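You operate a simulated robot arm through the tools that you are given. There is no shell and no other tool.

The job below is to be done with a simulated two-armed robot. You get a single attempt, and the scene is never put back.

JOB
Patch the tube on the press with the L patch and cure it.
Fine: rub the dusty spot clean with the blue block and put it back; arm down, heat button once, arm up when the display says done. What is to be rubbed or washed off counts as gone when no trace of it is left.

Only the result counts: the job must be done as asked and must still hold three seconds after the hand-in. Knocking over, shifting, dropping, spilling or breaking anything else fails it.

ROBOT AND FRAMES
Two 7-joint arms with fingered hands on one trunk that stands fixed in place. Base frame: the origin is at the foot of the trunk, x ahead of it, y to its left, z up. Lengths are in mm, angles in rad, forces in N, time in s.
The left shoulder is at [29, 125, 1307], the right one opposite. With the tool pointing down near the work surface each hand reaches from about 100 to 800 mm from the base axis, measured 20 degrees to its own side. Payload 3.6 kg a hand.
Tool frame (each hand has its own): the origin (TCP) lies between the finger pads and is the grasp point; the fingertips stand 34 mm ahead of it; z points along the fingers, y is the line along which they close. The gripper opens to 116 mm; its body begins 40 mm behind the TCP. The gripper is a hand of 5 fingers: y runs from the thumb to the fingers, the wrist lies at [-16, -160, -164] in the tool frame.
Orientation is that of the tool frame in the base frame, as a unit quaternion [w, x, y, z]. With the fingers straight down and the wrist toward the robot, the tool's x, y and z point along [0, 1, 0], [1, 0, 0] and [0, 0, -1] of the base frame.

CONTROLS
- The arms move only by the tool step_arm. It takes "left_commands", "right_commands" or both (then of equal length, played together; a hand with none holds still); each is text: rows parted by semicolons, each of 6 numbers parted by spaces: the shift along the tool's x, y, z in mm, then the turn, a rotation vector about the tool's x, y, z in rad. In form: x y z ax ay az; .... A call has 1 to 20 rows; each row shifts and turns the commanded pose from where the row before left it, along the tool's axes as they then stand. A row lasts 0.2 s, in which the tool goes at most 50 mm and 0.15 rad; a call with a longer step from one row to the next is refused whole. A pose out of reach is approached as far as the arm can. The call stops where the force on the tool passes 40 N (or 10 N more than at its start, if that is more) or the arm is blocked; 0.2 s more then pass. In this call time passes only in rows, and 0.2 s behind the last. It gives the time, the measured TCP pose, the force on the tool (base axes), the opening and the grip force at its end, in the units of the frame above (readings bear some noise), with the torque about the TCP (base axes, N m) and any sound that the robot's microphone picked up, and new pictures: "pictures" is both (left out), scene, wrist or none (wrist: the cameras of the hands that moved).
- Cameras (640 x 400 px; columns grow to the right, rows downward): "scene" is now at [108.5, 37.1, 1501.4]; the picture's right is [0.39, -0.92, 0.00], its down [-0.36, -0.15, -0.92] and it looks along [0.85, 0.36, -0.39] (base axes); focal length 214 px, centre (320, 200). "left" rides on the left gripper at [-69, -134, -110] in its tool frame; the picture's right is [-0.77, -0.19, 0.61], its down [0.59, -0.58, 0.57] and it looks along [0.25, 0.80, 0.55] (tool axes); focal length 256 px, centre (320, 200). "right" rides on the right gripper at [69, -134, -110] in its tool frame; the picture's right is [-0.77, 0.19, -0.61], its down [-0.59, -0.58, 0.56] and it looks along [-0.25, 0.79, 0.55] (tool axes); focal length 256 px, centre (320, 200). There is no depth. A picture from a camera that has moved, and an enlarged one, comes with that camera's place and axes in the base frame and with its lens.
- raise_lower(by): moves the trunk up (or, below 0, down) by that many mm; the arms and the scene camera ride with it, the base frame stays. It gives what a move gives, with no picture.
- finger_targets(index, middle, ring, little, thumb_bend, thumb_turn, hand): sets how far each is bent, from 0 (flat) to 1 (curled in); at 0.3 the hand is open as for a grip, at 0.7 the pads meet at the TCP. One left out holds its place. A second passes; each finger stops where it meets its share of the squeeze, and holds until it gets a number again. It is the only way to open and close the hand. It gives what a move gives, with no picture; readings hold the bend of each and the force on index, middle, ring, little, thumb and palm. thumb_turn goes from beside the hand (0) to across from the fingers (1), as for a grip.
- aim_head(pan, tilt): turns the head with the scene camera to pan (to the left, within 1.501 rad either way) and tilt (down, from -0.506 to 1.204), counted from straight ahead of the robot (the tilt from the chest, where the trunk bows). It gives what a move gives, and a new picture of the scene camera.
- enlarge(camera, box): a new picture of the part [left, top, right, bottom] of that camera's present view, enlarged. The clock stands still meanwhile.
- job_done(): hands the job in; it is judged then, once.

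Nothing tells you positions but the pictures and the camera data. Unless the task says otherwise, let go and move clear before handing in.

The tools are called as a command line: name --argument value ..., lists and objects as JSON in quotes. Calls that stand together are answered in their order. step_arm: Moves the arms, as the interface text tells. Its arguments: {"type":"object","properties":{"left_commands":{"type":"string"},"right_commands":{"type":"string"},"pictures":{"type":"string","enum":["both","scene","wrist","none"]}},"required":[]} The other tools are called the same way: raise_lower (by) moves the trunk up or down; finger_targets (index, middle, ring, little, thumb_bend, thumb_turn, hand) moves the fingers one by one; aim_head (pan, tilt) turns the head that bears the scene camera; enlarge (camera, box) takes an enlarged picture of a part of a camera's view; job_done () hands the job in.

At the start:

```text
t: 0.0
left_eef_pos: [383.8, 365.2, 1533.7]
left_tool_rot: [0.0, 0.707, 0.708, 0.0]
left_force: [0.4, 0.3, -0.7]
left_wrist_torque: [0.0, -0.02, 0.04]
left_width: 115.9
left_grip_force: 0.1
left_shape: jaw
left_bend: [0.3, 0.3, 0.3, 0.3, 0.3, 0.97]
left_finger forces: [0.0, 0.0, 0.0, 0.1, 0.1, 0.0]
right_eef_pos: [432.0, -2.5, 1513.6]
right_tool_rot: [0.0, 0.707, 0.707, 0.0]
right_force: [-0.3, 0.3, 0.5]
right_wrist_torque: [-0.02, -0.03, 0.02]
right_width: 116.1
right_grip_force: 0.0
right_shape: jaw
right_bend: [0.3, 0.3, 0.3, 0.3, 0.3, 0.97]
right_finger forces: [0.0, 0.0, 0.1, 0.0, 0.0, 0.1]
trunk travel left (down, up): [-500.0, 262.0]
head pan, tilt (commanded): [0.405, 0.398]
```

scene: 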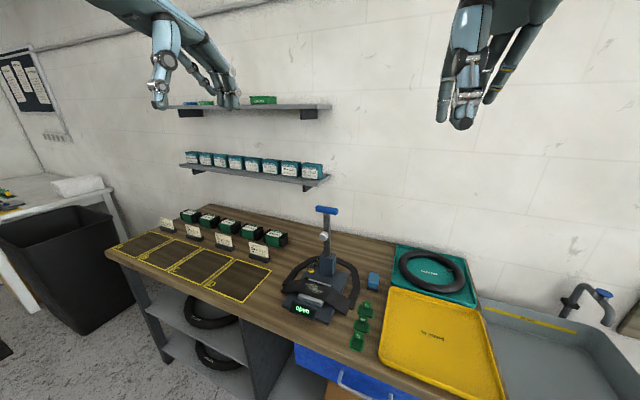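
right: 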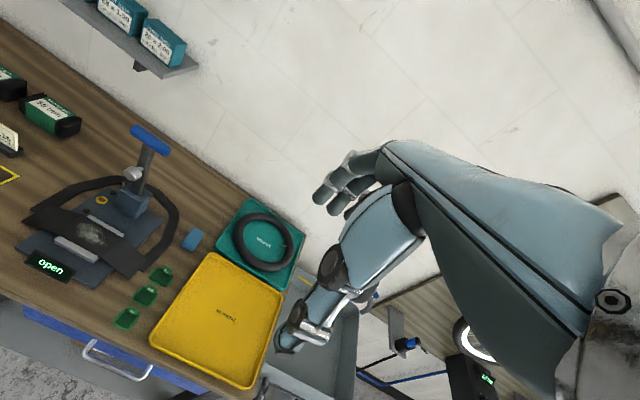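
left: 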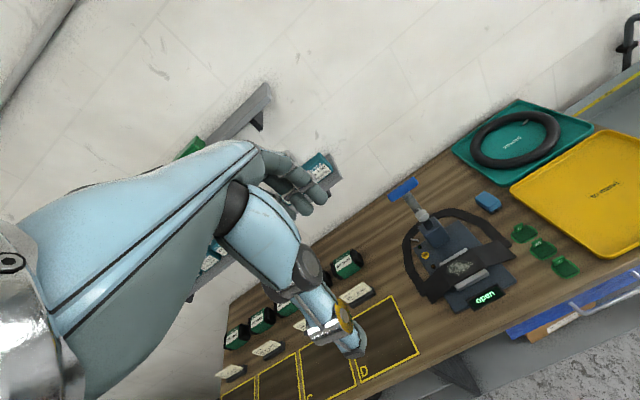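

I see a workbench with a press holding a tube (display "open"), a blue block to its right, three green dishes (patches), and trays. I'll enlarge the press and patch region first.

enlarge --camera "scene" --box '[260, 190, 420, 360]'

enlarge --camera "right" --box '[0, 110, 220, 340]'

enlarge --camera "left" --box '[380, 160, 600, 330]'

```text
2.35 times, centred on (340, 275) of scene
camera zoom: at [108.5, 37.1, 1501.4], right [0.39, -0.92, 0.0], down [-0.36, -0.15, -0.92], along [0.85, 0.36, -0.39], focal length 505 px, centre (273, 24)
```

zoom: 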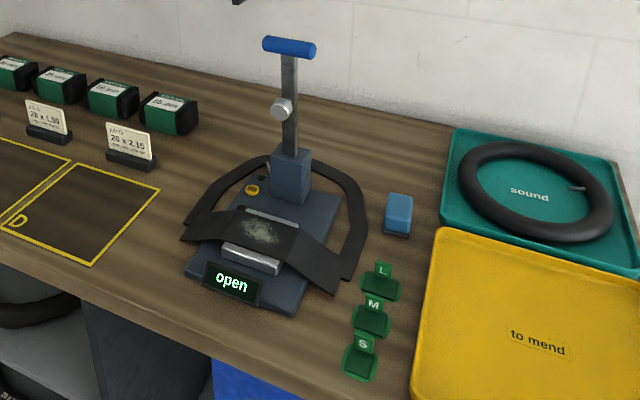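

```text
1.74 times, centred on (110, 225) of right
camera zoom: at [299.7, 65.8, 1623.9], right [0.19, -0.77, 0.61], down [-0.58, -0.59, -0.56], along [0.79, -0.25, -0.55], focal length 445 px, centre (685, 156)
```

zoom: 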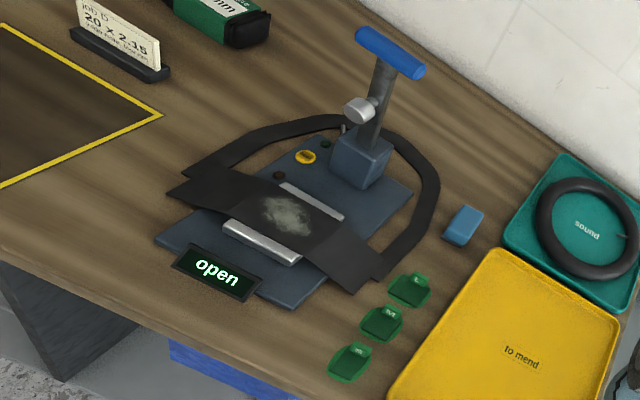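

```text
2.35 times, centred on (490, 245) of left
camera zoom: at [249.9, 294.7, 1643.3], right [-0.19, -0.77, -0.61], down [-0.58, 0.59, -0.57], along [0.8, 0.25, -0.55], focal length 602 px, centre (-80, 94)
```

zoom: 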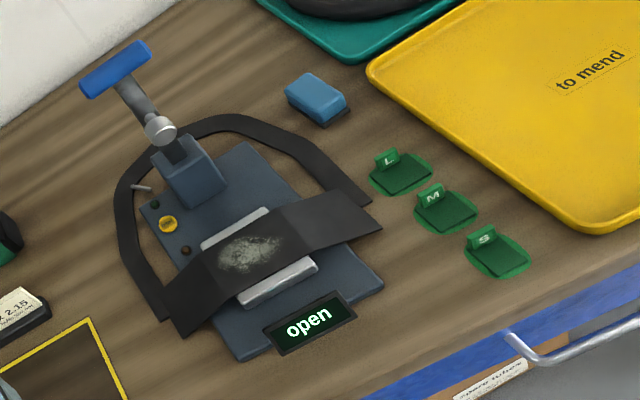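

The bench lies roughly 900 mm up, with the block near (760, 100) by a first triangulation. I'll zoom in tighter on the press, buttons and patches.

enlarge --camera "scene" --box '[280, 250, 360, 330]'

enlarge --camera "left" --box '[420, 210, 500, 260]'

enlarge --camera "right" --box '[80, 180, 160, 230]'

enlarge --camera "scene" --box '[340, 260, 400, 360]'

enlarge --camera "left" --box '[460, 180, 600, 290]'

```text
5.00 times, centred on (320, 290) of scene
camera zoom: at [108.5, 37.1, 1501.4], right [0.39, -0.92, 0.0], down [-0.36, -0.15, -0.92], along [0.85, 0.36, -0.39], focal length 1072 px, centre (320, -250)
```

zoom: 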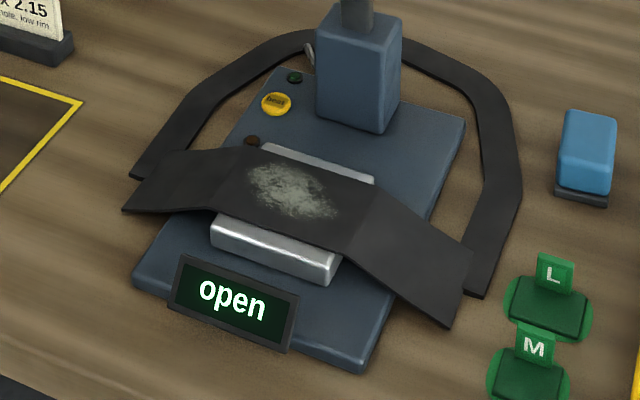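

```text
8.00 times, centred on (460, 235) of left
camera zoom: at [249.9, 294.7, 1643.3], right [-0.19, -0.77, -0.61], down [-0.58, 0.59, -0.57], along [0.8, 0.25, -0.55], focal length 2048 px, centre (-800, -80)
```

zoom: 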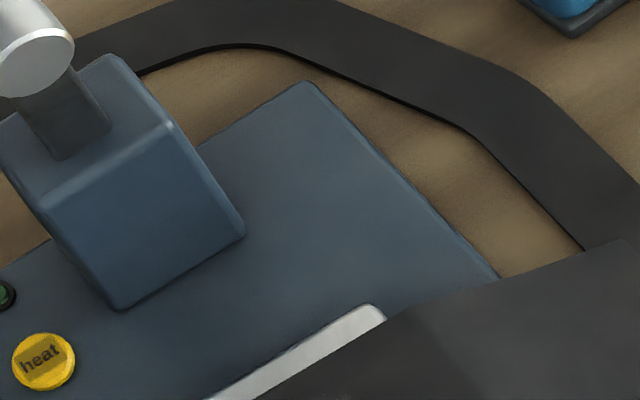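

```text
8.00 times, centred on (120, 205) of right
camera zoom: at [299.7, 65.8, 1623.9], right [0.19, -0.77, 0.61], down [-0.58, -0.59, -0.56], along [0.79, -0.25, -0.55], focal length 2048 px, centre (1920, 160)
```

zoom: 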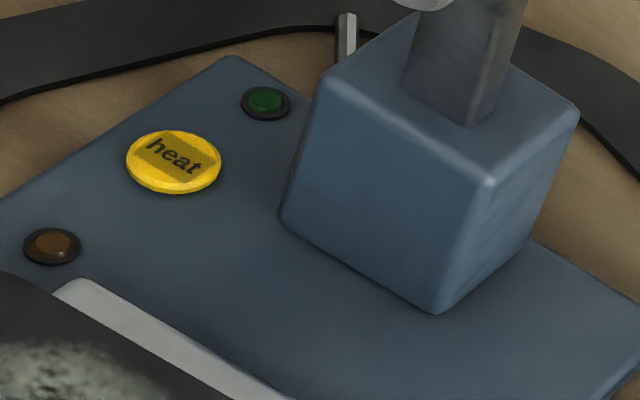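

```text
4.00 times, centred on (370, 310) of scene
camera zoom: at [108.5, 37.1, 1501.4], right [0.39, -0.92, 0.0], down [-0.36, -0.15, -0.92], along [0.85, 0.36, -0.39], focal length 858 px, centre (120, -240)
```

zoom: 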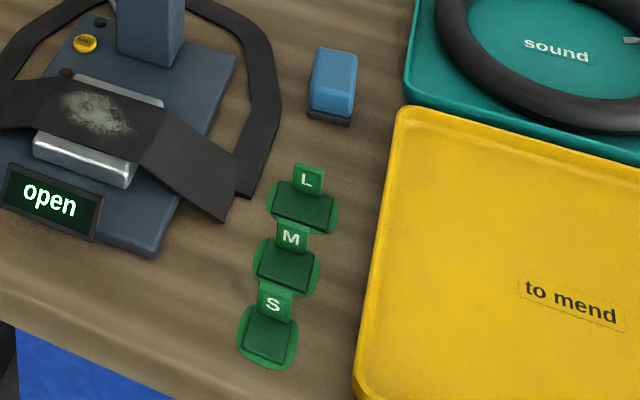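

```text
3.64 times, centred on (530, 235) of left
camera zoom: at [249.9, 294.7, 1643.3], right [-0.19, -0.77, -0.61], down [-0.58, 0.59, -0.57], along [0.8, 0.25, -0.55], focal length 931 px, centre (-444, 73)
```

zoom: 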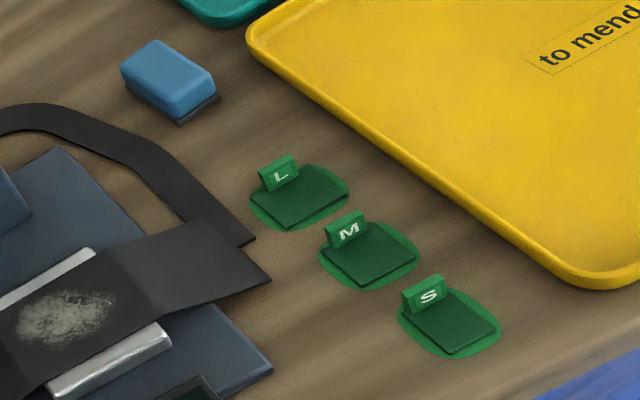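

The patches are small green pads with upright lettered tabs (L near (636, 99)). The press lever is upright with its blue handle near (732, 277, 1185), and the yellow "heat" button is left of the column. I'll aim the head down at the press for a better view.

aim_head --pan 0.25 --tilt 0.75

```text
t: 0.8
left_eef_pos: [384.3, 365.6, 1533.7]
left_tool_rot: [0.001, 0.707, 0.707, 0.0]
left_force: [0.4, -0.5, -0.7]
left_wrist_torque: [0.01, 0.0, -0.02]
left_width: 115.8
left_grip_force: 0.0
left_shape: jaw
left_bend: [0.3, 0.3, 0.3, 0.3, 0.3, 0.97]
left_finger forces: [0.1, 0.1, 0.0, 0.1, 0.1, 0.0]
right_eef_pos: [431.4, -2.9, 1515.2]
right_tool_rot: [0.0, 0.708, 0.707, -0.001]
right_force: [-1.1, 0.8, -1.0]
right_wrist_torque: [0.01, 0.0, -0.02]
right_width: 115.8
right_grip_force: 0.2
right_shape: jaw
right_bend: [0.3, 0.3, 0.3, 0.3, 0.3, 0.97]
right_finger forces: [0.1, 0.0, 0.0, 0.1, 0.0, 0.0]
trunk travel left (down, up): [-500.0, 262.0]
head pan, tilt (commanded): [0.25, 0.75]
camera scene: at [103.7, 21.0, 1470.3], right [0.25, -0.97, 0.0], down [-0.66, -0.17, -0.73], along [0.71, 0.18, -0.68], focal length 214 px, centre (320, 200)
```

scene: 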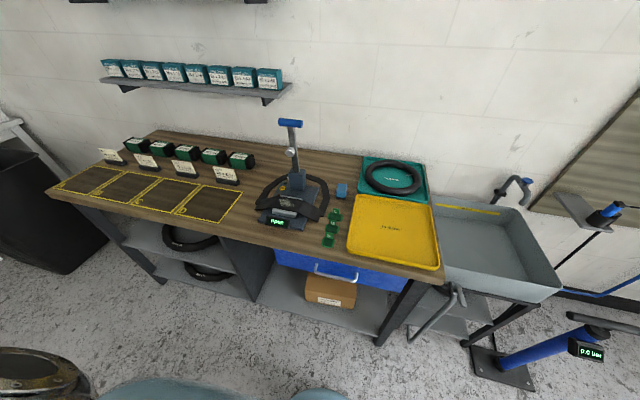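

The whole bench is in view now. I'll enlarge the press and the block/patch region at high zoom to measure them.

enlarge --camera "scene" --box '[250, 165, 350, 235]'

enlarge --camera "scene" --box '[310, 175, 370, 255]'

enlarge --camera "scene" --box '[260, 110, 320, 190]'

```text
5.71 times, centred on (300, 200) of scene
camera zoom: at [103.7, 21.0, 1470.3], right [0.25, -0.97, 0.0], down [-0.66, -0.17, -0.73], along [0.71, 0.18, -0.68], focal length 1226 px, centre (434, 200)
```

zoom: 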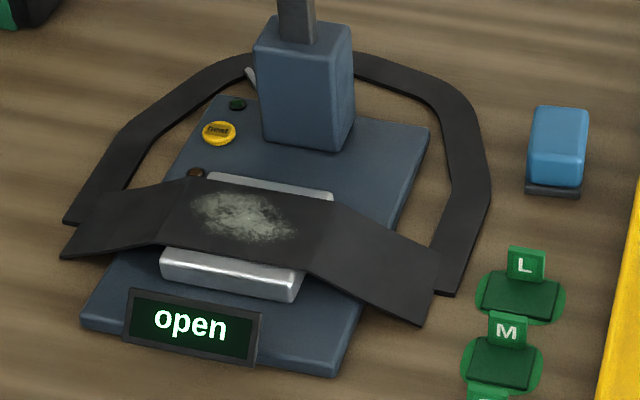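

```text
5.00 times, centred on (340, 215) of scene
camera zoom: at [103.7, 21.0, 1470.3], right [0.25, -0.97, 0.0], down [-0.66, -0.17, -0.73], along [0.71, 0.18, -0.68], focal length 1072 px, centre (220, 125)
```

zoom: 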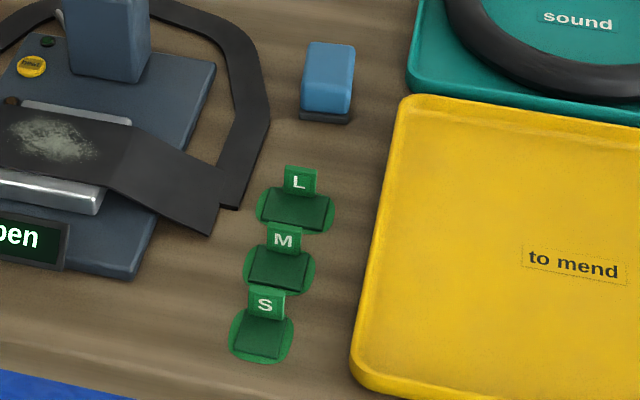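

```text
5.00 times, centred on (290, 150) of scene
camera zoom: at [103.7, 21.0, 1470.3], right [0.25, -0.97, 0.0], down [-0.66, -0.17, -0.73], along [0.71, 0.18, -0.68], focal length 1072 px, centre (470, 450)
```

zoom: 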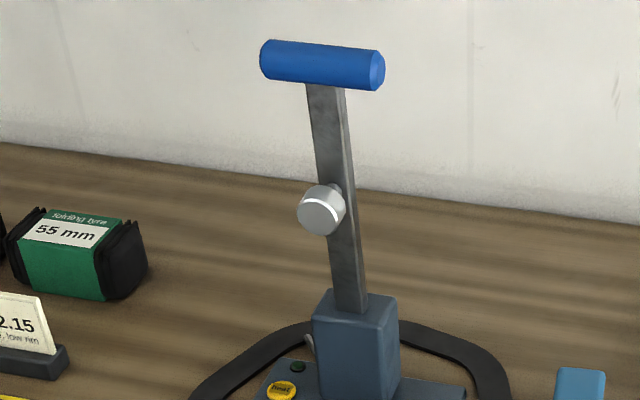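

The block looks about 35 (y) × 52 (x) mm and the patches lie on a line at y≈100. I'll raise the trunk for a vertical stereo baseline so I can triangulate more exactly.

raise_lower --by 250

enlarge --camera "scene" --box '[230, 180, 370, 300]'

```text
t: 3.4
left_eef_pos: [383.6, 365.3, 1782.7]
left_tool_rot: [0.0, 0.707, 0.707, -0.001]
left_force: [-0.2, 0.1, -0.8]
left_wrist_torque: [0.0, 0.02, -0.02]
left_width: 115.7
left_grip_force: 0.1
left_shape: jaw
left_bend: [0.3, 0.3, 0.3, 0.3, 0.3, 0.97]
left_finger forces: [0.0, 0.0, 0.0, 0.1, 0.1, 0.0]
right_eef_pos: [432.2, -2.6, 1765.8]
right_tool_rot: [0.0, 0.707, 0.707, 0.001]
right_force: [-0.2, -0.3, -0.2]
right_wrist_torque: [0.0, -0.02, 0.0]
right_width: 116.0
right_grip_force: 0.0
right_shape: jaw
right_bend: [0.3, 0.3, 0.3, 0.3, 0.3, 0.97]
right_finger forces: [0.0, 0.0, 0.0, 0.1, 0.1, 0.0]
trunk travel left (down, up): [-750.0, 12.0]
head pan, tilt (commanded): [0.25, 0.75]
```

```text
3.33 times, centred on (300, 240) of scene
camera zoom: at [91.4, 21.1, 1720.5], right [0.25, -0.97, 0.0], down [-0.66, -0.17, -0.73], along [0.71, 0.18, -0.68], focal length 715 px, centre (387, 67)
```

zoom: 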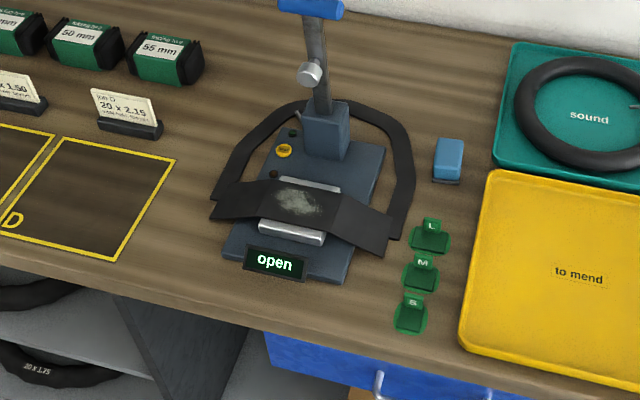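

Now I'll take high-zoom views from this height.

enlarge --camera "scene" --box '[275, 200, 365, 265]'

enlarge --camera "scene" --box '[340, 215, 390, 285]'

enlarge --camera "scene" --box '[290, 165, 350, 235]'

```text
6.15 times, centred on (320, 232) of scene
camera zoom: at [91.4, 21.1, 1720.5], right [0.25, -0.97, 0.0], down [-0.66, -0.17, -0.73], along [0.71, 0.18, -0.68], focal length 1320 px, centre (320, 0)
```

zoom: 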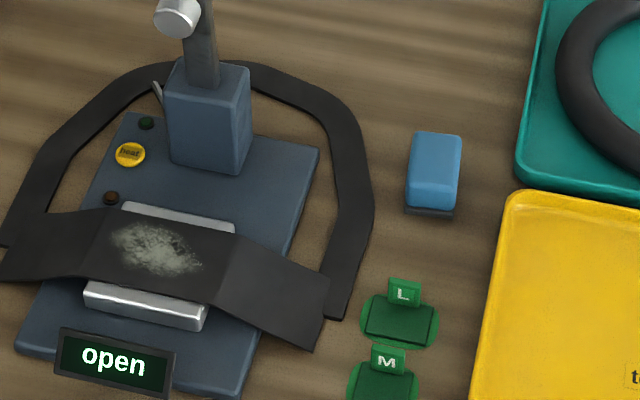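

```text
5.71 times, centred on (365, 250) of scene
camera zoom: at [91.4, 21.1, 1720.5], right [0.25, -0.97, 0.0], down [-0.66, -0.17, -0.73], along [0.71, 0.18, -0.68], focal length 1226 px, centre (63, -86)
```

zoom: 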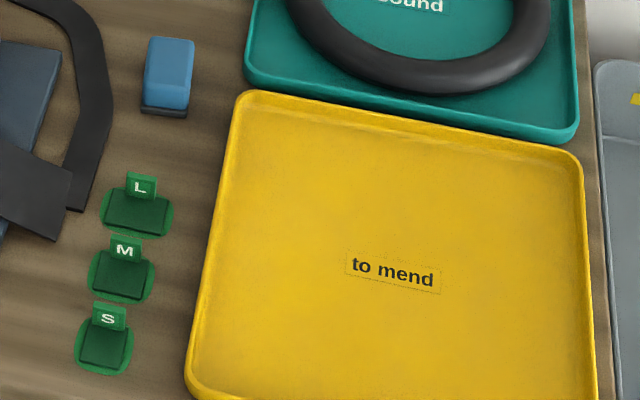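

```text
5.71 times, centred on (320, 200) of scene
camera zoom: at [91.4, 21.1, 1720.5], right [0.25, -0.97, 0.0], down [-0.66, -0.17, -0.73], along [0.71, 0.18, -0.68], focal length 1226 px, centre (320, 200)
```

zoom: 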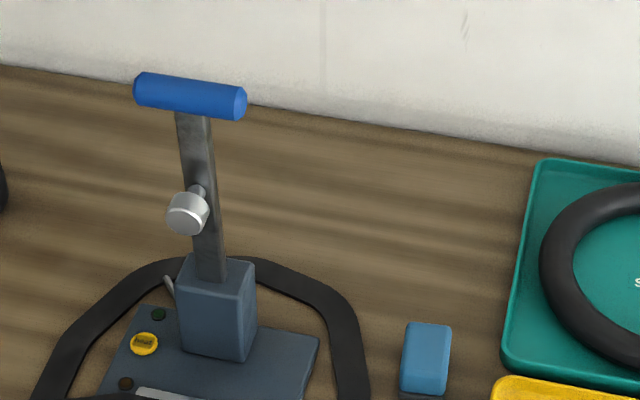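

Triangulated so far: bench top z≈878, L pad x 627–662 and y 77–122 with its tab at x≈666 up to z≈900. The dust spans x 613–660, y 245–323 at z≈912; the heat button is near (735, 345, 893) and the handle bar near (736, 281, 1180). Next I'll look at the left hand to understand its fingers.

aim_head --pan 0.85 --tilt 0.0

enlarge --camera "left" --box '[0, 0, 640, 400]'

```text
t: 4.5
left_eef_pos: [383.8, 363.9, 1783.0]
left_tool_rot: [0.0, 0.707, 0.707, 0.0]
left_force: [-0.9, -0.3, 0.2]
left_wrist_torque: [0.0, 0.01, -0.01]
left_width: 116.0
left_grip_force: 0.1
left_shape: jaw
left_bend: [0.3, 0.3, 0.3, 0.3, 0.3, 0.97]
left_finger forces: [0.0, 0.0, 0.0, 0.0, 0.0, 0.1]
right_eef_pos: [433.3, -1.9, 1765.0]
right_tool_rot: [0.0, 0.707, 0.707, 0.0]
right_force: [0.3, -0.9, -0.5]
right_wrist_torque: [0.01, -0.02, 0.03]
right_width: 115.6
right_grip_force: 0.1
right_shape: jaw
right_bend: [0.3, 0.3, 0.3, 0.3, 0.3, 0.97]
right_finger forces: [0.0, 0.0, 0.1, 0.0, 0.0, 0.0]
trunk travel left (down, up): [-750.0, 12.0]
head pan, tilt (commanded): [0.85, 0.0]
camera scene: at [70.6, 68.1, 1788.6], right [0.75, -0.66, 0.0], down [0.0, 0.0, -1.0], along [0.66, 0.75, 0.0], focal length 214 px, centre (320, 200)
```

scene: 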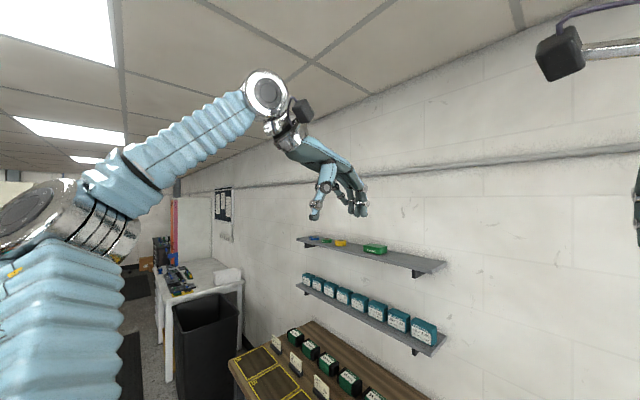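

```text
1.00 times, centred on (320, 200) of left (not enlarged: the box is as wide or as high as the picture)
camera zoom: at [250.0, 294.7, 1893.3], right [-0.19, -0.77, -0.61], down [-0.58, 0.59, -0.57], along [0.8, 0.25, -0.55], focal length 256 px, centre (320, 200)
```

zoom: 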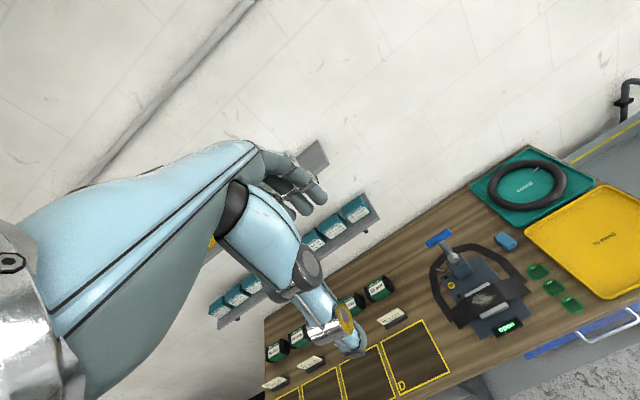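

The left hand is visible from the side. I'll enlarge it to see how the thumb and fingers hang.

enlarge --camera "scene" --box '[240, 60, 400, 240]'

enlarge --camera "left" --box '[200, 120, 400, 370]'

```text
2.22 times, centred on (320, 150) of scene
camera zoom: at [70.6, 68.1, 1788.6], right [0.75, -0.66, 0.0], down [0.0, 0.0, -1.0], along [0.66, 0.75, 0.0], focal length 477 px, centre (320, 311)
```

zoom: 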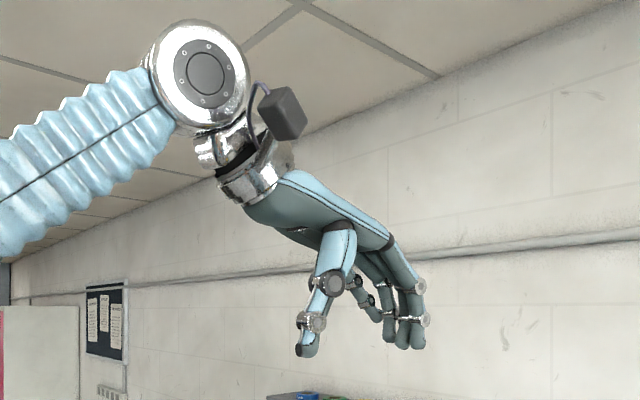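

```text
1.60 times, centred on (300, 245) of left
camera zoom: at [250.0, 294.7, 1893.3], right [-0.19, -0.77, -0.61], down [-0.58, 0.59, -0.57], along [0.8, 0.25, -0.55], focal length 410 px, centre (352, 128)
```

zoom: 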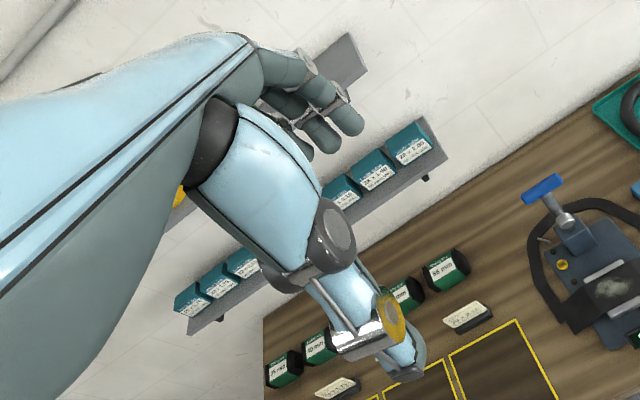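

The hand hangs with the thumb on the robot side and four fingers on the far side. I'll lower the trunk to 100 below the starting height for better reach, then aim the head at the work.

raise_lower --by -350

aim_head --pan 0.25 --tilt 0.65

```text
t: 7.9
left_eef_pos: [383.4, 364.7, 1434.4]
left_tool_rot: [0.0, 0.707, 0.707, 0.001]
left_force: [-0.1, -0.1, -0.1]
left_wrist_torque: [0.02, 0.03, -0.01]
left_width: 116.0
left_grip_force: 0.1
left_shape: jaw
left_bend: [0.3, 0.3, 0.3, 0.3, 0.3, 0.97]
left_finger forces: [0.1, 0.0, 0.1, 0.0, 0.0, 0.0]
right_eef_pos: [431.8, -3.1, 1415.5]
right_tool_rot: [0.0, 0.708, 0.707, 0.0]
right_force: [-0.3, 0.4, 0.2]
right_wrist_torque: [-0.01, -0.01, 0.0]
right_width: 116.1
right_grip_force: 0.2
right_shape: jaw
right_bend: [0.3, 0.3, 0.3, 0.3, 0.3, 0.97]
right_finger forces: [0.0, 0.1, 0.0, 0.0, 0.1, 0.1]
trunk travel left (down, up): [-400.0, 362.0]
head pan, tilt (commanded): [0.85, 0.0]
```

```text
t: 9.0
left_eef_pos: [384.5, 365.4, 1433.0]
left_tool_rot: [0.0, 0.707, 0.707, 0.0]
left_force: [-0.4, -0.3, 0.5]
left_wrist_torque: [0.04, -0.02, 0.0]
left_width: 115.8
left_grip_force: 0.1
left_shape: jaw
left_bend: [0.3, 0.3, 0.3, 0.3, 0.3, 0.97]
left_finger forces: [0.1, 0.0, 0.0, 0.0, 0.1, 0.0]
right_eef_pos: [433.0, -3.0, 1414.3]
right_tool_rot: [0.0, 0.707, 0.707, 0.0]
right_force: [-0.1, -0.6, 0.4]
right_wrist_torque: [-0.01, 0.0, 0.0]
right_width: 116.2
right_grip_force: 0.0
right_shape: jaw
right_bend: [0.3, 0.3, 0.3, 0.3, 0.3, 0.97]
right_finger forces: [0.0, 0.0, 0.0, 0.0, 0.1, 0.1]
trunk travel left (down, up): [-400.0, 362.0]
head pan, tilt (commanded): [0.25, 0.649]
camera scene: at [127.3, 22.0, 1378.1], right [0.25, -0.97, 0.0], down [-0.59, -0.15, -0.8], along [0.77, 0.2, -0.6], focal length 214 px, centre (320, 200)
```

scene: 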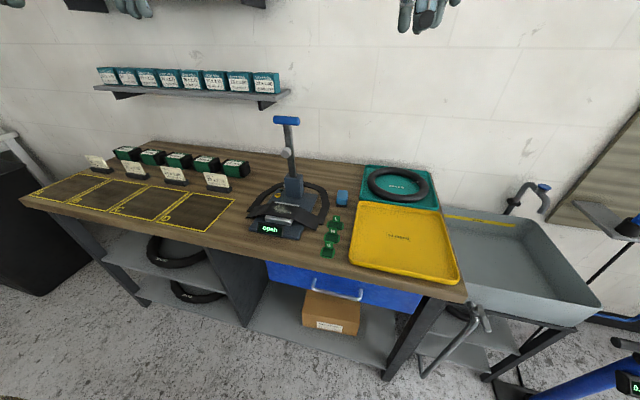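

The head now covers the bench. I'll move the right arm aside and bring the left hand over the blue block near (771, 98), stopping high at z≈1030.

step_arm --left_commands "-44.5 0 0 0 0 0;-44.5 0 0 0 0 0;-44.5 0 0 0 0 0;-44.5 0 0 0 0 0;-44.5 0 0 0 0 0;-44.5 0 0 0 0 0;0 32.2 33.6 0 0 0;0 32.2 33.6 0 0 0;0 32.2 33.6 0 0 0;0 32.2 33.6 0 0 0;0 32.2 33.6 0 0 0;0 32.2 33.6 0 0 0;0 32.2 33.6 0 0 0;0 32.2 33.6 0 0 0;0 32.2 33.6 0 0 0;0 32.2 33.6 0 0 0;0 32.2 33.6 0 0 0;0 32.2 33.6 0 0 0" --right_commands "-40 0 0 0 0 0;-40 0 0 0 0 0;-40 0 0 0 0 0;-40 0 0 0 0 0;-40 0 0 0 0 0;0 0 0 0 0 0;0 0 0 0 0 0;0 0 0 0 0 0;0 0 0 0 0 0;0 0 0 0 0 0;0 0 0 0 0 0;0 0 0 0 0 0;0 0 0 0 0 0;0 0 0 0 0 0;0 0 0 0 0 0;0 0 0 0 0 0;0 0 0 0 0 0;0 0 0 0 0 0"

```text
t: 12.8
left_eef_pos: [601.1, 151.1, 1199.5]
left_tool_rot: [0.0, 0.708, 0.707, -0.001]
left_force: [0.1, -0.7, -0.1]
left_wrist_torque: [-0.01, -0.02, 0.02]
left_width: 115.8
left_grip_force: 0.0
left_shape: jaw
left_bend: [0.3, 0.3, 0.3, 0.3, 0.3, 0.97]
left_finger forces: [0.0, 0.0, 0.0, 0.0, 0.0, 0.0]
left hand out of reach, approached as far as the arm can: row 10, 11, 12, 13, 14, 15, 16, 17, 18
right_eef_pos: [432.2, -202.9, 1415.1]
right_tool_rot: [0.0, 0.707, 0.707, 0.0]
right_force: [0.4, 0.0, 0.1]
right_wrist_torque: [0.0, 0.03, 0.01]
right_width: 115.7
right_grip_force: 0.1
right_shape: jaw
right_bend: [0.3, 0.3, 0.3, 0.3, 0.3, 0.97]
right_finger forces: [0.0, 0.0, 0.0, 0.0, 0.0, 0.1]
trunk travel left (down, up): [-400.0, 362.0]
head pan, tilt (commanded): [0.25, 0.649]
camera scene: at [127.3, 21.4, 1378.1], right [0.25, -0.97, 0.0], down [-0.59, -0.15, -0.8], along [0.77, 0.2, -0.6], focal length 214 px, centre (320, 200)
camera right: at [298.9, -134.3, 1523.2], right [0.19, -0.77, 0.61], down [-0.58, -0.59, -0.57], along [0.79, -0.25, -0.55], focal length 256 px, centre (320, 200)
camera left: at [468.0, 81.7, 1310.6], right [-0.19, -0.77, -0.61], down [-0.58, 0.59, -0.57], along [0.8, 0.25, -0.55], focal length 256 px, centre (320, 200)
```

scene: 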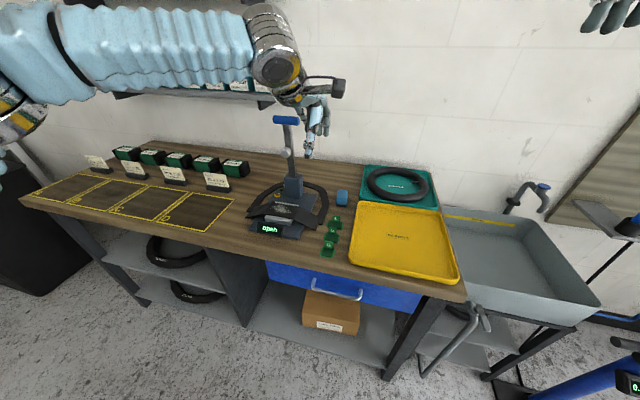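
right: 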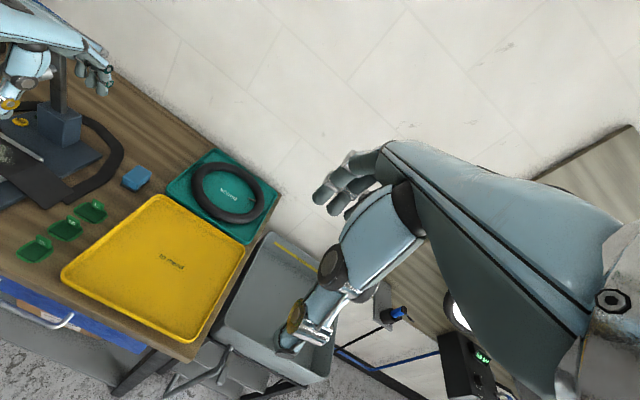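
left: 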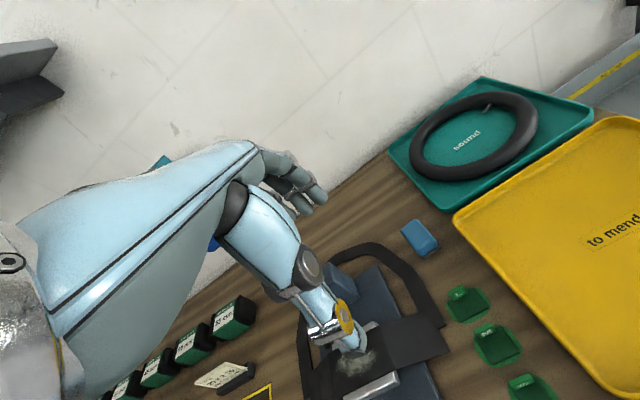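

The left arm stalled at (601, 151, 1199), which looks like a joint-limit snag on the way rather than a distance limit. I'll check whether it keeps tracking with zero-moves.

step_arm --left_commands "0 0 0 0 0 0;0 0 0 0 0 0;0 0 0 0 0 0" --pictures "none"

```text
t: 13.6
left_eef_pos: [601.9, 151.9, 1200.4]
left_tool_rot: [0.0, 0.707, 0.707, 0.0]
left_force: [-0.6, 0.3, 0.8]
left_wrist_torque: [0.0, 0.0, 0.01]
left_width: 115.8
left_grip_force: 0.1
left_shape: jaw
left_bend: [0.3, 0.3, 0.3, 0.3, 0.3, 0.97]
left_finger forces: [0.0, 0.0, 0.1, 0.0, 0.1, 0.0]
right_eef_pos: [432.7, -203.4, 1413.5]
right_tool_rot: [0.0, 0.707, 0.707, 0.0]
right_force: [-1.0, 0.4, 0.8]
right_wrist_torque: [0.0, 0.01, 0.01]
right_width: 115.7
right_grip_force: 0.1
right_shape: jaw
right_bend: [0.3, 0.3, 0.3, 0.3, 0.3, 0.97]
right_finger forces: [0.0, 0.0, 0.0, 0.0, 0.0, 0.0]
trunk travel left (down, up): [-400.0, 362.0]
head pan, tilt (commanded): [0.25, 0.649]
```

It holds at the reached pose. I'll try descending and moving sideways in smaller steps.

step_arm --left_commands "0 0 25 0 0 0;0 0 25 0 0 0;0 0 25 0 0 0;0 0 25 0 0 0;-25 0 0 0 0 0;-25 0 0 0 0 0" --pictures "scene"

```text
t: 15.0
left_eef_pos: [579.6, 144.5, 1106.7]
left_tool_rot: [0.0, 0.708, 0.707, -0.001]
left_force: [-0.9, 0.9, 0.0]
left_wrist_torque: [0.01, -0.01, 0.01]
left_width: 115.8
left_grip_force: 0.1
left_shape: jaw
left_bend: [0.3, 0.3, 0.3, 0.3, 0.3, 0.97]
left_finger forces: [0.0, 0.1, 0.1, 0.0, 0.0, 0.1]
left hand out of reach, approached as far as the arm can: row 3, 4, 5, 6
right_eef_pos: [431.8, -204.3, 1414.4]
right_tool_rot: [0.0, 0.707, 0.707, 0.0]
right_force: [0.5, -0.3, -0.1]
right_wrist_torque: [-0.01, -0.01, 0.02]
right_width: 115.6
right_grip_force: 0.1
right_shape: jaw
right_bend: [0.3, 0.3, 0.3, 0.3, 0.3, 0.97]
right_finger forces: [0.0, 0.0, 0.0, 0.1, 0.0, 0.0]
trunk travel left (down, up): [-400.0, 362.0]
head pan, tilt (commanded): [0.25, 0.649]
camera scene: at [127.6, 21.6, 1378.0], right [0.25, -0.97, 0.0], down [-0.59, -0.15, -0.8], along [0.77, 0.2, -0.6], focal length 214 px, centre (320, 200)
```

scene: 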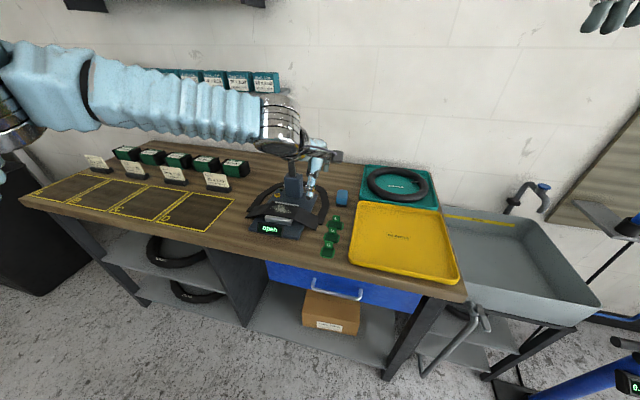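

The elbow swings far out when the arm is too folded at this trunk height. I'll raise the trunk back to the starting height and then push outward toward the block.

raise_lower --by 100

step_arm --left_commands "0 20 0 0 0 0;0 20 0 0 0 0;0 20 0 0 0 0;0 20 0 0 0 0;0 20 0 0 0 0;0 20 0 0 0 0;0 20 0 0 0 0;0 20 0 0 0 0" --pictures "scene"

```text
t: 16.3
left_eef_pos: [570.6, 145.2, 1233.5]
left_tool_rot: [0.016, 0.707, 0.707, 0.015]
left_force: [0.0, 0.5, 0.3]
left_wrist_torque: [-0.01, 0.04, 0.02]
left_width: 115.8
left_grip_force: 0.0
left_shape: jaw
left_bend: [0.3, 0.3, 0.3, 0.3, 0.3, 0.97]
left_finger forces: [0.1, 0.0, 0.0, 0.0, 0.0, 0.0]
right_eef_pos: [432.3, -204.0, 1515.7]
right_tool_rot: [0.0, 0.708, 0.707, -0.001]
right_force: [0.3, -0.5, -0.1]
right_wrist_torque: [0.01, -0.01, 0.0]
right_width: 115.8
right_grip_force: 0.1
right_shape: jaw
right_bend: [0.3, 0.3, 0.3, 0.3, 0.3, 0.97]
right_finger forces: [0.0, 0.1, 0.0, 0.0, 0.1, 0.0]
trunk travel left (down, up): [-500.0, 262.0]
head pan, tilt (commanded): [0.25, 0.649]
```

```text
t: 18.1
left_eef_pos: [630.5, 209.9, 1259.5]
left_tool_rot: [0.017, 0.708, 0.706, 0.016]
left_force: [1.2, 0.3, 0.3]
left_wrist_torque: [-0.01, 0.02, 0.01]
left_width: 116.0
left_grip_force: 0.1
left_shape: jaw
left_bend: [0.3, 0.3, 0.3, 0.3, 0.3, 0.97]
left_finger forces: [0.1, 0.1, 0.0, 0.0, 0.0, 0.1]
left hand out of reach, approached as far as the arm can: row 1, 2, 3, 4, 5, 6, 7, 8
right_eef_pos: [433.3, -203.7, 1515.0]
right_tool_rot: [0.0, 0.707, 0.707, -0.001]
right_force: [-0.6, -0.4, 0.3]
right_wrist_torque: [0.03, 0.01, -0.01]
right_width: 115.6
right_grip_force: 0.0
right_shape: jaw
right_bend: [0.3, 0.3, 0.3, 0.3, 0.3, 0.97]
right_finger forces: [0.0, 0.0, 0.0, 0.1, 0.0, 0.0]
trunk travel left (down, up): [-500.0, 262.0]
head pan, tilt (commanded): [0.25, 0.649]
camera scene: at [107.7, 21.7, 1478.8], right [0.25, -0.97, 0.0], down [-0.59, -0.15, -0.8], along [0.77, 0.2, -0.6], focal length 214 px, centre (320, 200)
```

scene: 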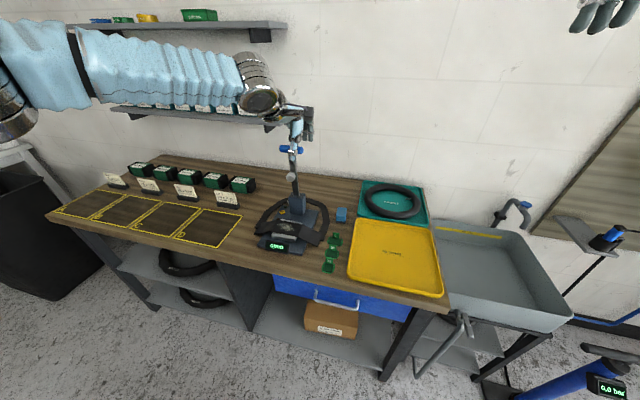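

The left arm is in an elbow-out configuration and its wrist is at a limit, close to the lever. I'll back it away from the press toward the left and re-approach by another route.

step_arm --left_commands "0 -30 -15 0 0 0;0 -30 -15 0 0 0;0 -30 0 0 0 0;20 -30 0 0 0 0;30 -20 0 0 0 0;30 -20 0 0 0 0;30 0 0 0 0 0;30 0 0 0 0 0" --pictures "scene"

```text
t: 19.9
left_eef_pos: [470.0, 349.5, 1282.4]
left_tool_rot: [0.017, 0.707, 0.706, 0.017]
left_force: [0.1, 0.5, 0.0]
left_wrist_torque: [-0.01, 0.01, -0.01]
left_width: 116.0
left_grip_force: 0.1
left_shape: jaw
left_bend: [0.3, 0.3, 0.3, 0.3, 0.3, 0.97]
left_finger forces: [0.1, 0.0, 0.1, 0.1, 0.0, 0.0]
right_eef_pos: [432.5, -200.9, 1516.4]
right_tool_rot: [0.0, 0.707, 0.707, -0.001]
right_force: [-0.3, 0.4, -0.5]
right_wrist_torque: [-0.03, 0.0, 0.03]
right_width: 115.7
right_grip_force: 0.1
right_shape: jaw
right_bend: [0.3, 0.3, 0.3, 0.3, 0.3, 0.97]
right_finger forces: [0.0, 0.0, 0.0, 0.0, 0.0, 0.0]
trunk travel left (down, up): [-500.0, 262.0]
head pan, tilt (commanded): [0.25, 0.649]
camera scene: at [107.3, 23.2, 1478.8], right [0.25, -0.97, 0.0], down [-0.59, -0.15, -0.8], along [0.77, 0.2, -0.6], focal length 214 px, centre (320, 200)
```

scene: 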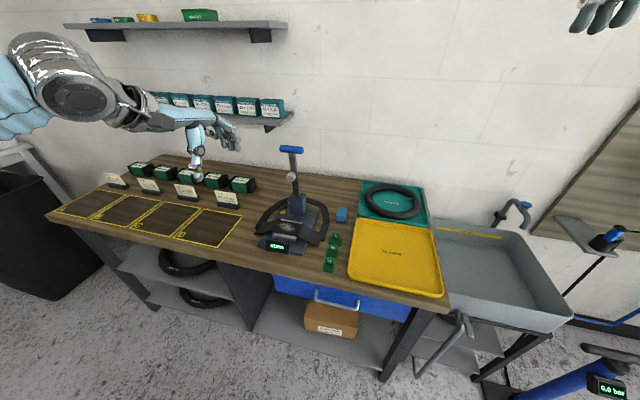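

The arm tracks well again here. I'll straighten the small tilt, extend forward at z≈1310 and then cross rightward above the lever (its top is at ~1195).

step_arm --left_commands "0 0 -28 0.048 0 0;0 40 0 0 0 0;0 40 0 0 0 0;0 40 0 0 0 0;0 40 0 0 0 0;0 40 0 0 0 0;0 40 0 0 0 0" --pictures "scene"

```text
t: 21.5
left_eef_pos: [666.9, 349.7, 1308.4]
left_tool_rot: [0.0, 0.707, 0.707, -0.001]
left_force: [-0.7, -0.1, 1.2]
left_wrist_torque: [-0.02, -0.04, 0.0]
left_width: 115.8
left_grip_force: 0.1
left_shape: jaw
left_bend: [0.3, 0.3, 0.3, 0.3, 0.3, 0.97]
left_finger forces: [0.0, 0.1, 0.1, 0.0, 0.0, 0.1]
left hand out of reach, approached as far as the arm can: row 7
right_eef_pos: [429.6, -202.2, 1516.6]
right_tool_rot: [0.0, 0.706, 0.708, 0.0]
right_force: [-0.9, -0.9, -0.1]
right_wrist_torque: [-0.01, 0.01, -0.01]
right_width: 116.0
right_grip_force: 0.0
right_shape: jaw
right_bend: [0.3, 0.3, 0.3, 0.3, 0.3, 0.97]
right_finger forces: [0.0, 0.1, 0.1, 0.0, 0.0, 0.0]
trunk travel left (down, up): [-500.0, 262.0]
head pan, tilt (commanded): [0.25, 0.649]
camera scene: at [106.1, 21.8, 1479.0], right [0.25, -0.97, 0.0], down [-0.59, -0.15, -0.8], along [0.77, 0.2, -0.6], focal length 214 px, centre (320, 200)
```

scene: 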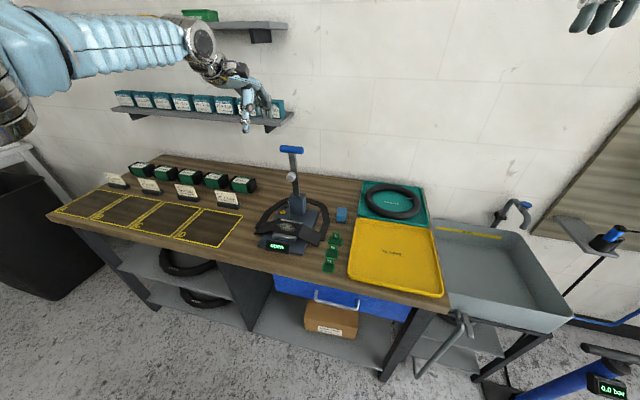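

Arm reach is about 550–570 mm shoulder to wrist, so the trunk height must be matched to each target to keep the arm nearly straight. I'll cross over above the lever along an arc to y≈98 now.

step_arm --left_commands "-42 8 0 0 0 0;-42 8 0 0 0 0;-42 8 0 0 0 0;-42 3 0 0 0 0;-42 3 0 0 0 0;-42 3 0 0 0 0" --pictures "scene"

```text
t: 22.9
left_eef_pos: [588.1, 157.4, 1304.4]
left_tool_rot: [0.001, 0.707, 0.707, -0.001]
left_force: [-0.2, 0.3, -0.4]
left_wrist_torque: [-0.02, 0.01, -0.01]
left_width: 116.0
left_grip_force: 0.0
left_shape: jaw
left_bend: [0.3, 0.3, 0.3, 0.3, 0.3, 0.97]
left_finger forces: [0.0, 0.0, 0.1, 0.0, 0.0, 0.0]
left hand out of reach, approached as far as the arm can: row 1, 2, 3, 4, 5, 6
right_eef_pos: [432.5, -203.7, 1515.5]
right_tool_rot: [0.0, 0.708, 0.707, 0.001]
right_force: [-0.1, -0.1, 0.2]
right_wrist_torque: [0.02, -0.01, 0.01]
right_width: 116.0
right_grip_force: 0.1
right_shape: jaw
right_bend: [0.3, 0.3, 0.3, 0.3, 0.3, 0.97]
right_finger forces: [0.0, 0.0, 0.0, 0.0, 0.1, 0.1]
trunk travel left (down, up): [-500.0, 262.0]
head pan, tilt (commanded): [0.25, 0.649]
camera scene: at [107.5, 21.4, 1478.9], right [0.25, -0.97, 0.0], down [-0.59, -0.15, -0.8], along [0.77, 0.2, -0.6], focal length 214 px, centre (320, 200)
```

scene: 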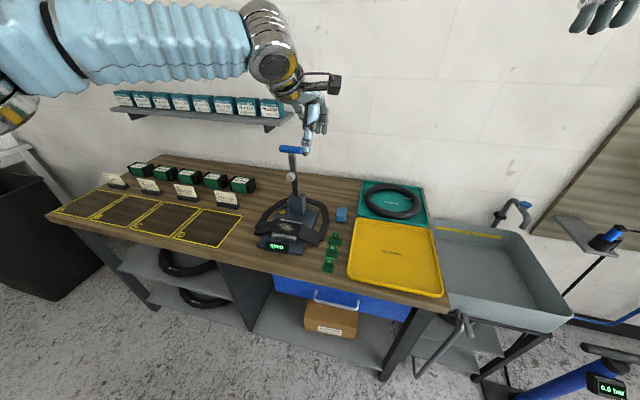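

The cross-over at this height fails because the hand is above the shoulder. I'll back to the left, descend there so the wrist sits below the shoulder, and approach the right side from lower down.

step_arm --left_commands "30 -20 0 0 0 0;40 -20 0 0 0 0;40 -20 0 0 0 0;40 -20 0 0 0 0;0 -20 30 0 0 0;0 0 40 0 0 0;0 0 40 0 0 0;0 0 40 0 0 0;0 0 40 0 0 0" --pictures "scene"

```text
t: 24.9
left_eef_pos: [490.6, 307.3, 1111.5]
left_tool_rot: [0.002, 0.708, 0.707, -0.002]
left_force: [-0.6, -0.1, -0.7]
left_wrist_torque: [-0.02, -0.02, 0.04]
left_width: 116.1
left_grip_force: 0.0
left_shape: jaw
left_bend: [0.3, 0.3, 0.3, 0.3, 0.3, 0.97]
left_finger forces: [0.1, 0.0, 0.1, 0.1, 0.0, 0.0]
right_eef_pos: [432.9, -203.4, 1515.7]
right_tool_rot: [-0.001, 0.707, 0.708, 0.0]
right_force: [1.7, 0.6, 0.2]
right_wrist_torque: [0.0, 0.03, -0.02]
right_width: 115.8
right_grip_force: 0.0
right_shape: jaw
right_bend: [0.3, 0.3, 0.3, 0.3, 0.3, 0.97]
right_finger forces: [0.0, 0.0, 0.0, 0.0, 0.0, 0.0]
trunk travel left (down, up): [-500.0, 262.0]
head pan, tilt (commanded): [0.25, 0.649]
camera scene: at [108.2, 22.2, 1478.8], right [0.25, -0.97, 0.0], down [-0.59, -0.15, -0.8], along [0.77, 0.2, -0.61], focal length 214 px, centre (320, 200)
```

scene: 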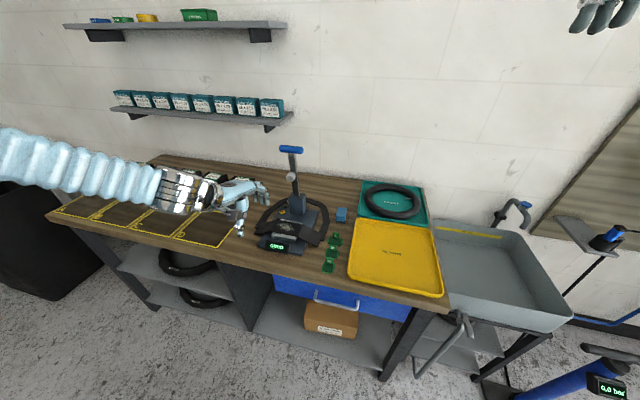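

That works: wrist now below the shoulder. I'll move right at z≈1090, staying in front of the lever (x≤570).

step_arm --left_commands "-35 12 3 0 0 0;-35 12 3 0 0 0;-35 12 3 0 0 0;-35 12 3 0 0 0;-35 12 3 0 0 0;-35 12 3 0 0 0" --pictures "scene"

```text
t: 26.3
left_eef_pos: [519.2, 156.9, 1138.8]
left_tool_rot: [-0.001, 0.707, 0.707, -0.001]
left_force: [-0.9, -1.1, 0.1]
left_wrist_torque: [-0.02, -0.01, 0.02]
left_width: 115.7
left_grip_force: 0.1
left_shape: jaw
left_bend: [0.3, 0.3, 0.3, 0.3, 0.3, 0.97]
left_finger forces: [0.0, 0.0, 0.1, 0.1, 0.0, 0.0]
left hand out of reach, approached as far as the arm can: row 4, 5, 6
right_eef_pos: [432.3, -203.6, 1515.4]
right_tool_rot: [0.001, 0.707, 0.707, 0.001]
right_force: [-0.4, -0.2, -0.7]
right_wrist_torque: [0.02, -0.01, -0.01]
right_width: 116.1
right_grip_force: 0.0
right_shape: jaw
right_bend: [0.3, 0.3, 0.3, 0.3, 0.3, 0.97]
right_finger forces: [0.0, 0.0, 0.1, 0.0, 0.0, 0.0]
trunk travel left (down, up): [-500.0, 262.0]
head pan, tilt (commanded): [0.25, 0.649]
camera scene: at [107.5, 21.5, 1478.9], right [0.25, -0.97, 0.0], down [-0.59, -0.15, -0.8], along [0.77, 0.2, -0.6], focal length 214 px, centre (320, 200)
```

scene: 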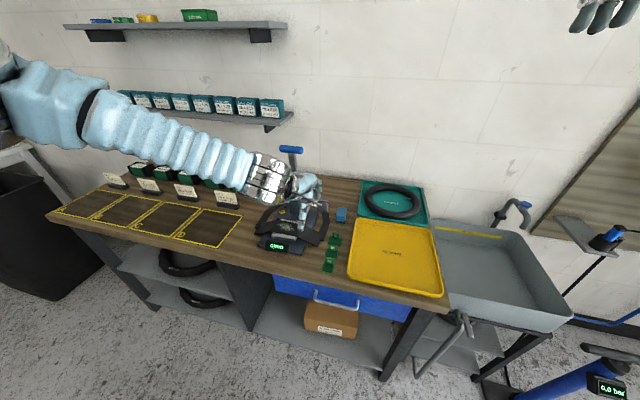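

Still blocked near y≈157 when the arm is folded. I'll go back left, raise the trunk by 145 and reach down so the arm is nearly straight, then sweep right at x≈600.

step_arm --left_commands "40 -10 0 0 0 0;40 -10 0 0 0 0;40 -10 0 0 0 0;40 0 0 0 0 0" --pictures "none"

raise_lower --by 145

step_arm --left_commands "0 10 40 0 0 0;0 10 40 0 0 0;0 10 40 0 0 0;0 10 40 0 0 0;0 15 30 0 0 0;0 15 30 0 0 0;0 20 15 0 0 0" --pictures "scene"

```text
t: 27.3
left_eef_pos: [488.3, 321.0, 1138.3]
left_tool_rot: [0.001, 0.708, 0.707, -0.001]
left_force: [0.0, 0.3, 0.3]
left_wrist_torque: [0.01, -0.07, 0.01]
left_width: 115.7
left_grip_force: 0.1
left_shape: jaw
left_bend: [0.3, 0.3, 0.3, 0.3, 0.3, 0.97]
left_finger forces: [0.1, 0.0, 0.0, 0.0, 0.1, 0.1]
right_eef_pos: [432.4, -201.4, 1516.0]
right_tool_rot: [0.001, 0.707, 0.708, -0.001]
right_force: [0.1, 0.4, -0.4]
right_wrist_torque: [-0.01, 0.01, 0.01]
right_width: 116.1
right_grip_force: 0.1
right_shape: jaw
right_bend: [0.3, 0.3, 0.3, 0.3, 0.3, 0.97]
right_finger forces: [0.0, 0.0, 0.0, 0.0, 0.1, 0.1]
trunk travel left (down, up): [-500.0, 262.0]
head pan, tilt (commanded): [0.25, 0.649]
```

```text
t: 29.0
left_eef_pos: [489.0, 318.2, 1282.7]
left_tool_rot: [0.0, 0.707, 0.707, -0.001]
left_force: [0.4, -0.2, 0.3]
left_wrist_torque: [0.01, 0.0, 0.03]
left_width: 116.3
left_grip_force: 0.1
left_shape: jaw
left_bend: [0.3, 0.3, 0.3, 0.3, 0.3, 0.97]
left_finger forces: [0.0, 0.0, 0.0, 0.0, 0.0, 0.0]
right_eef_pos: [432.9, -202.7, 1659.0]
right_tool_rot: [0.0, 0.708, 0.707, -0.001]
right_force: [0.1, -0.2, -0.1]
right_wrist_torque: [-0.01, -0.02, 0.01]
right_width: 115.6
right_grip_force: 0.0
right_shape: jaw
right_bend: [0.3, 0.3, 0.3, 0.3, 0.3, 0.97]
right_finger forces: [0.0, 0.0, 0.0, 0.0, 0.0, 0.0]
trunk travel left (down, up): [-645.0, 117.0]
head pan, tilt (commanded): [0.25, 0.649]
```

```text
t: 30.6
left_eef_pos: [509.5, 336.7, 1175.7]
left_tool_rot: [0.0, 0.709, 0.706, -0.002]
left_force: [0.3, -0.1, 0.4]
left_wrist_torque: [-0.02, -0.01, 0.01]
left_width: 116.2
left_grip_force: 0.0
left_shape: jaw
left_bend: [0.3, 0.3, 0.3, 0.3, 0.3, 0.97]
left_finger forces: [0.0, 0.0, 0.1, 0.1, 0.0, 0.0]
left hand out of reach, approached as far as the arm can: row 3, 4, 5, 6, 7
right_eef_pos: [432.9, -203.0, 1660.5]
right_tool_rot: [-0.001, 0.707, 0.707, -0.001]
right_force: [0.1, -0.7, 0.2]
right_wrist_torque: [-0.01, 0.0, -0.02]
right_width: 115.8
right_grip_force: 0.0
right_shape: jaw
right_bend: [0.3, 0.3, 0.3, 0.3, 0.3, 0.97]
right_finger forces: [0.0, 0.0, 0.0, 0.0, 0.0, 0.0]
trunk travel left (down, up): [-645.0, 117.0]
head pan, tilt (commanded): [0.25, 0.649]
camera scene: at [97.3, 22.2, 1624.3], right [0.25, -0.97, 0.0], down [-0.59, -0.15, -0.8], along [0.77, 0.2, -0.61], focal length 214 px, centre (320, 200)
```

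scene: 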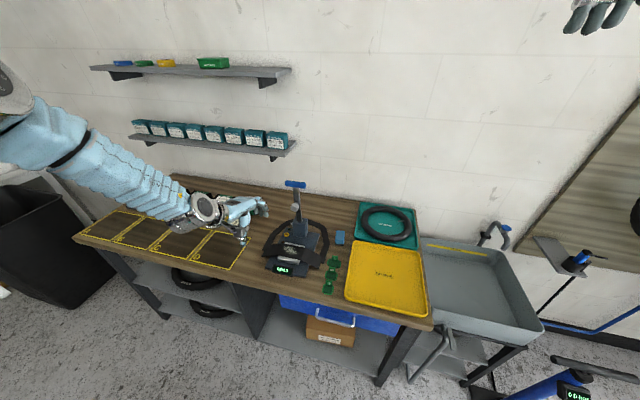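

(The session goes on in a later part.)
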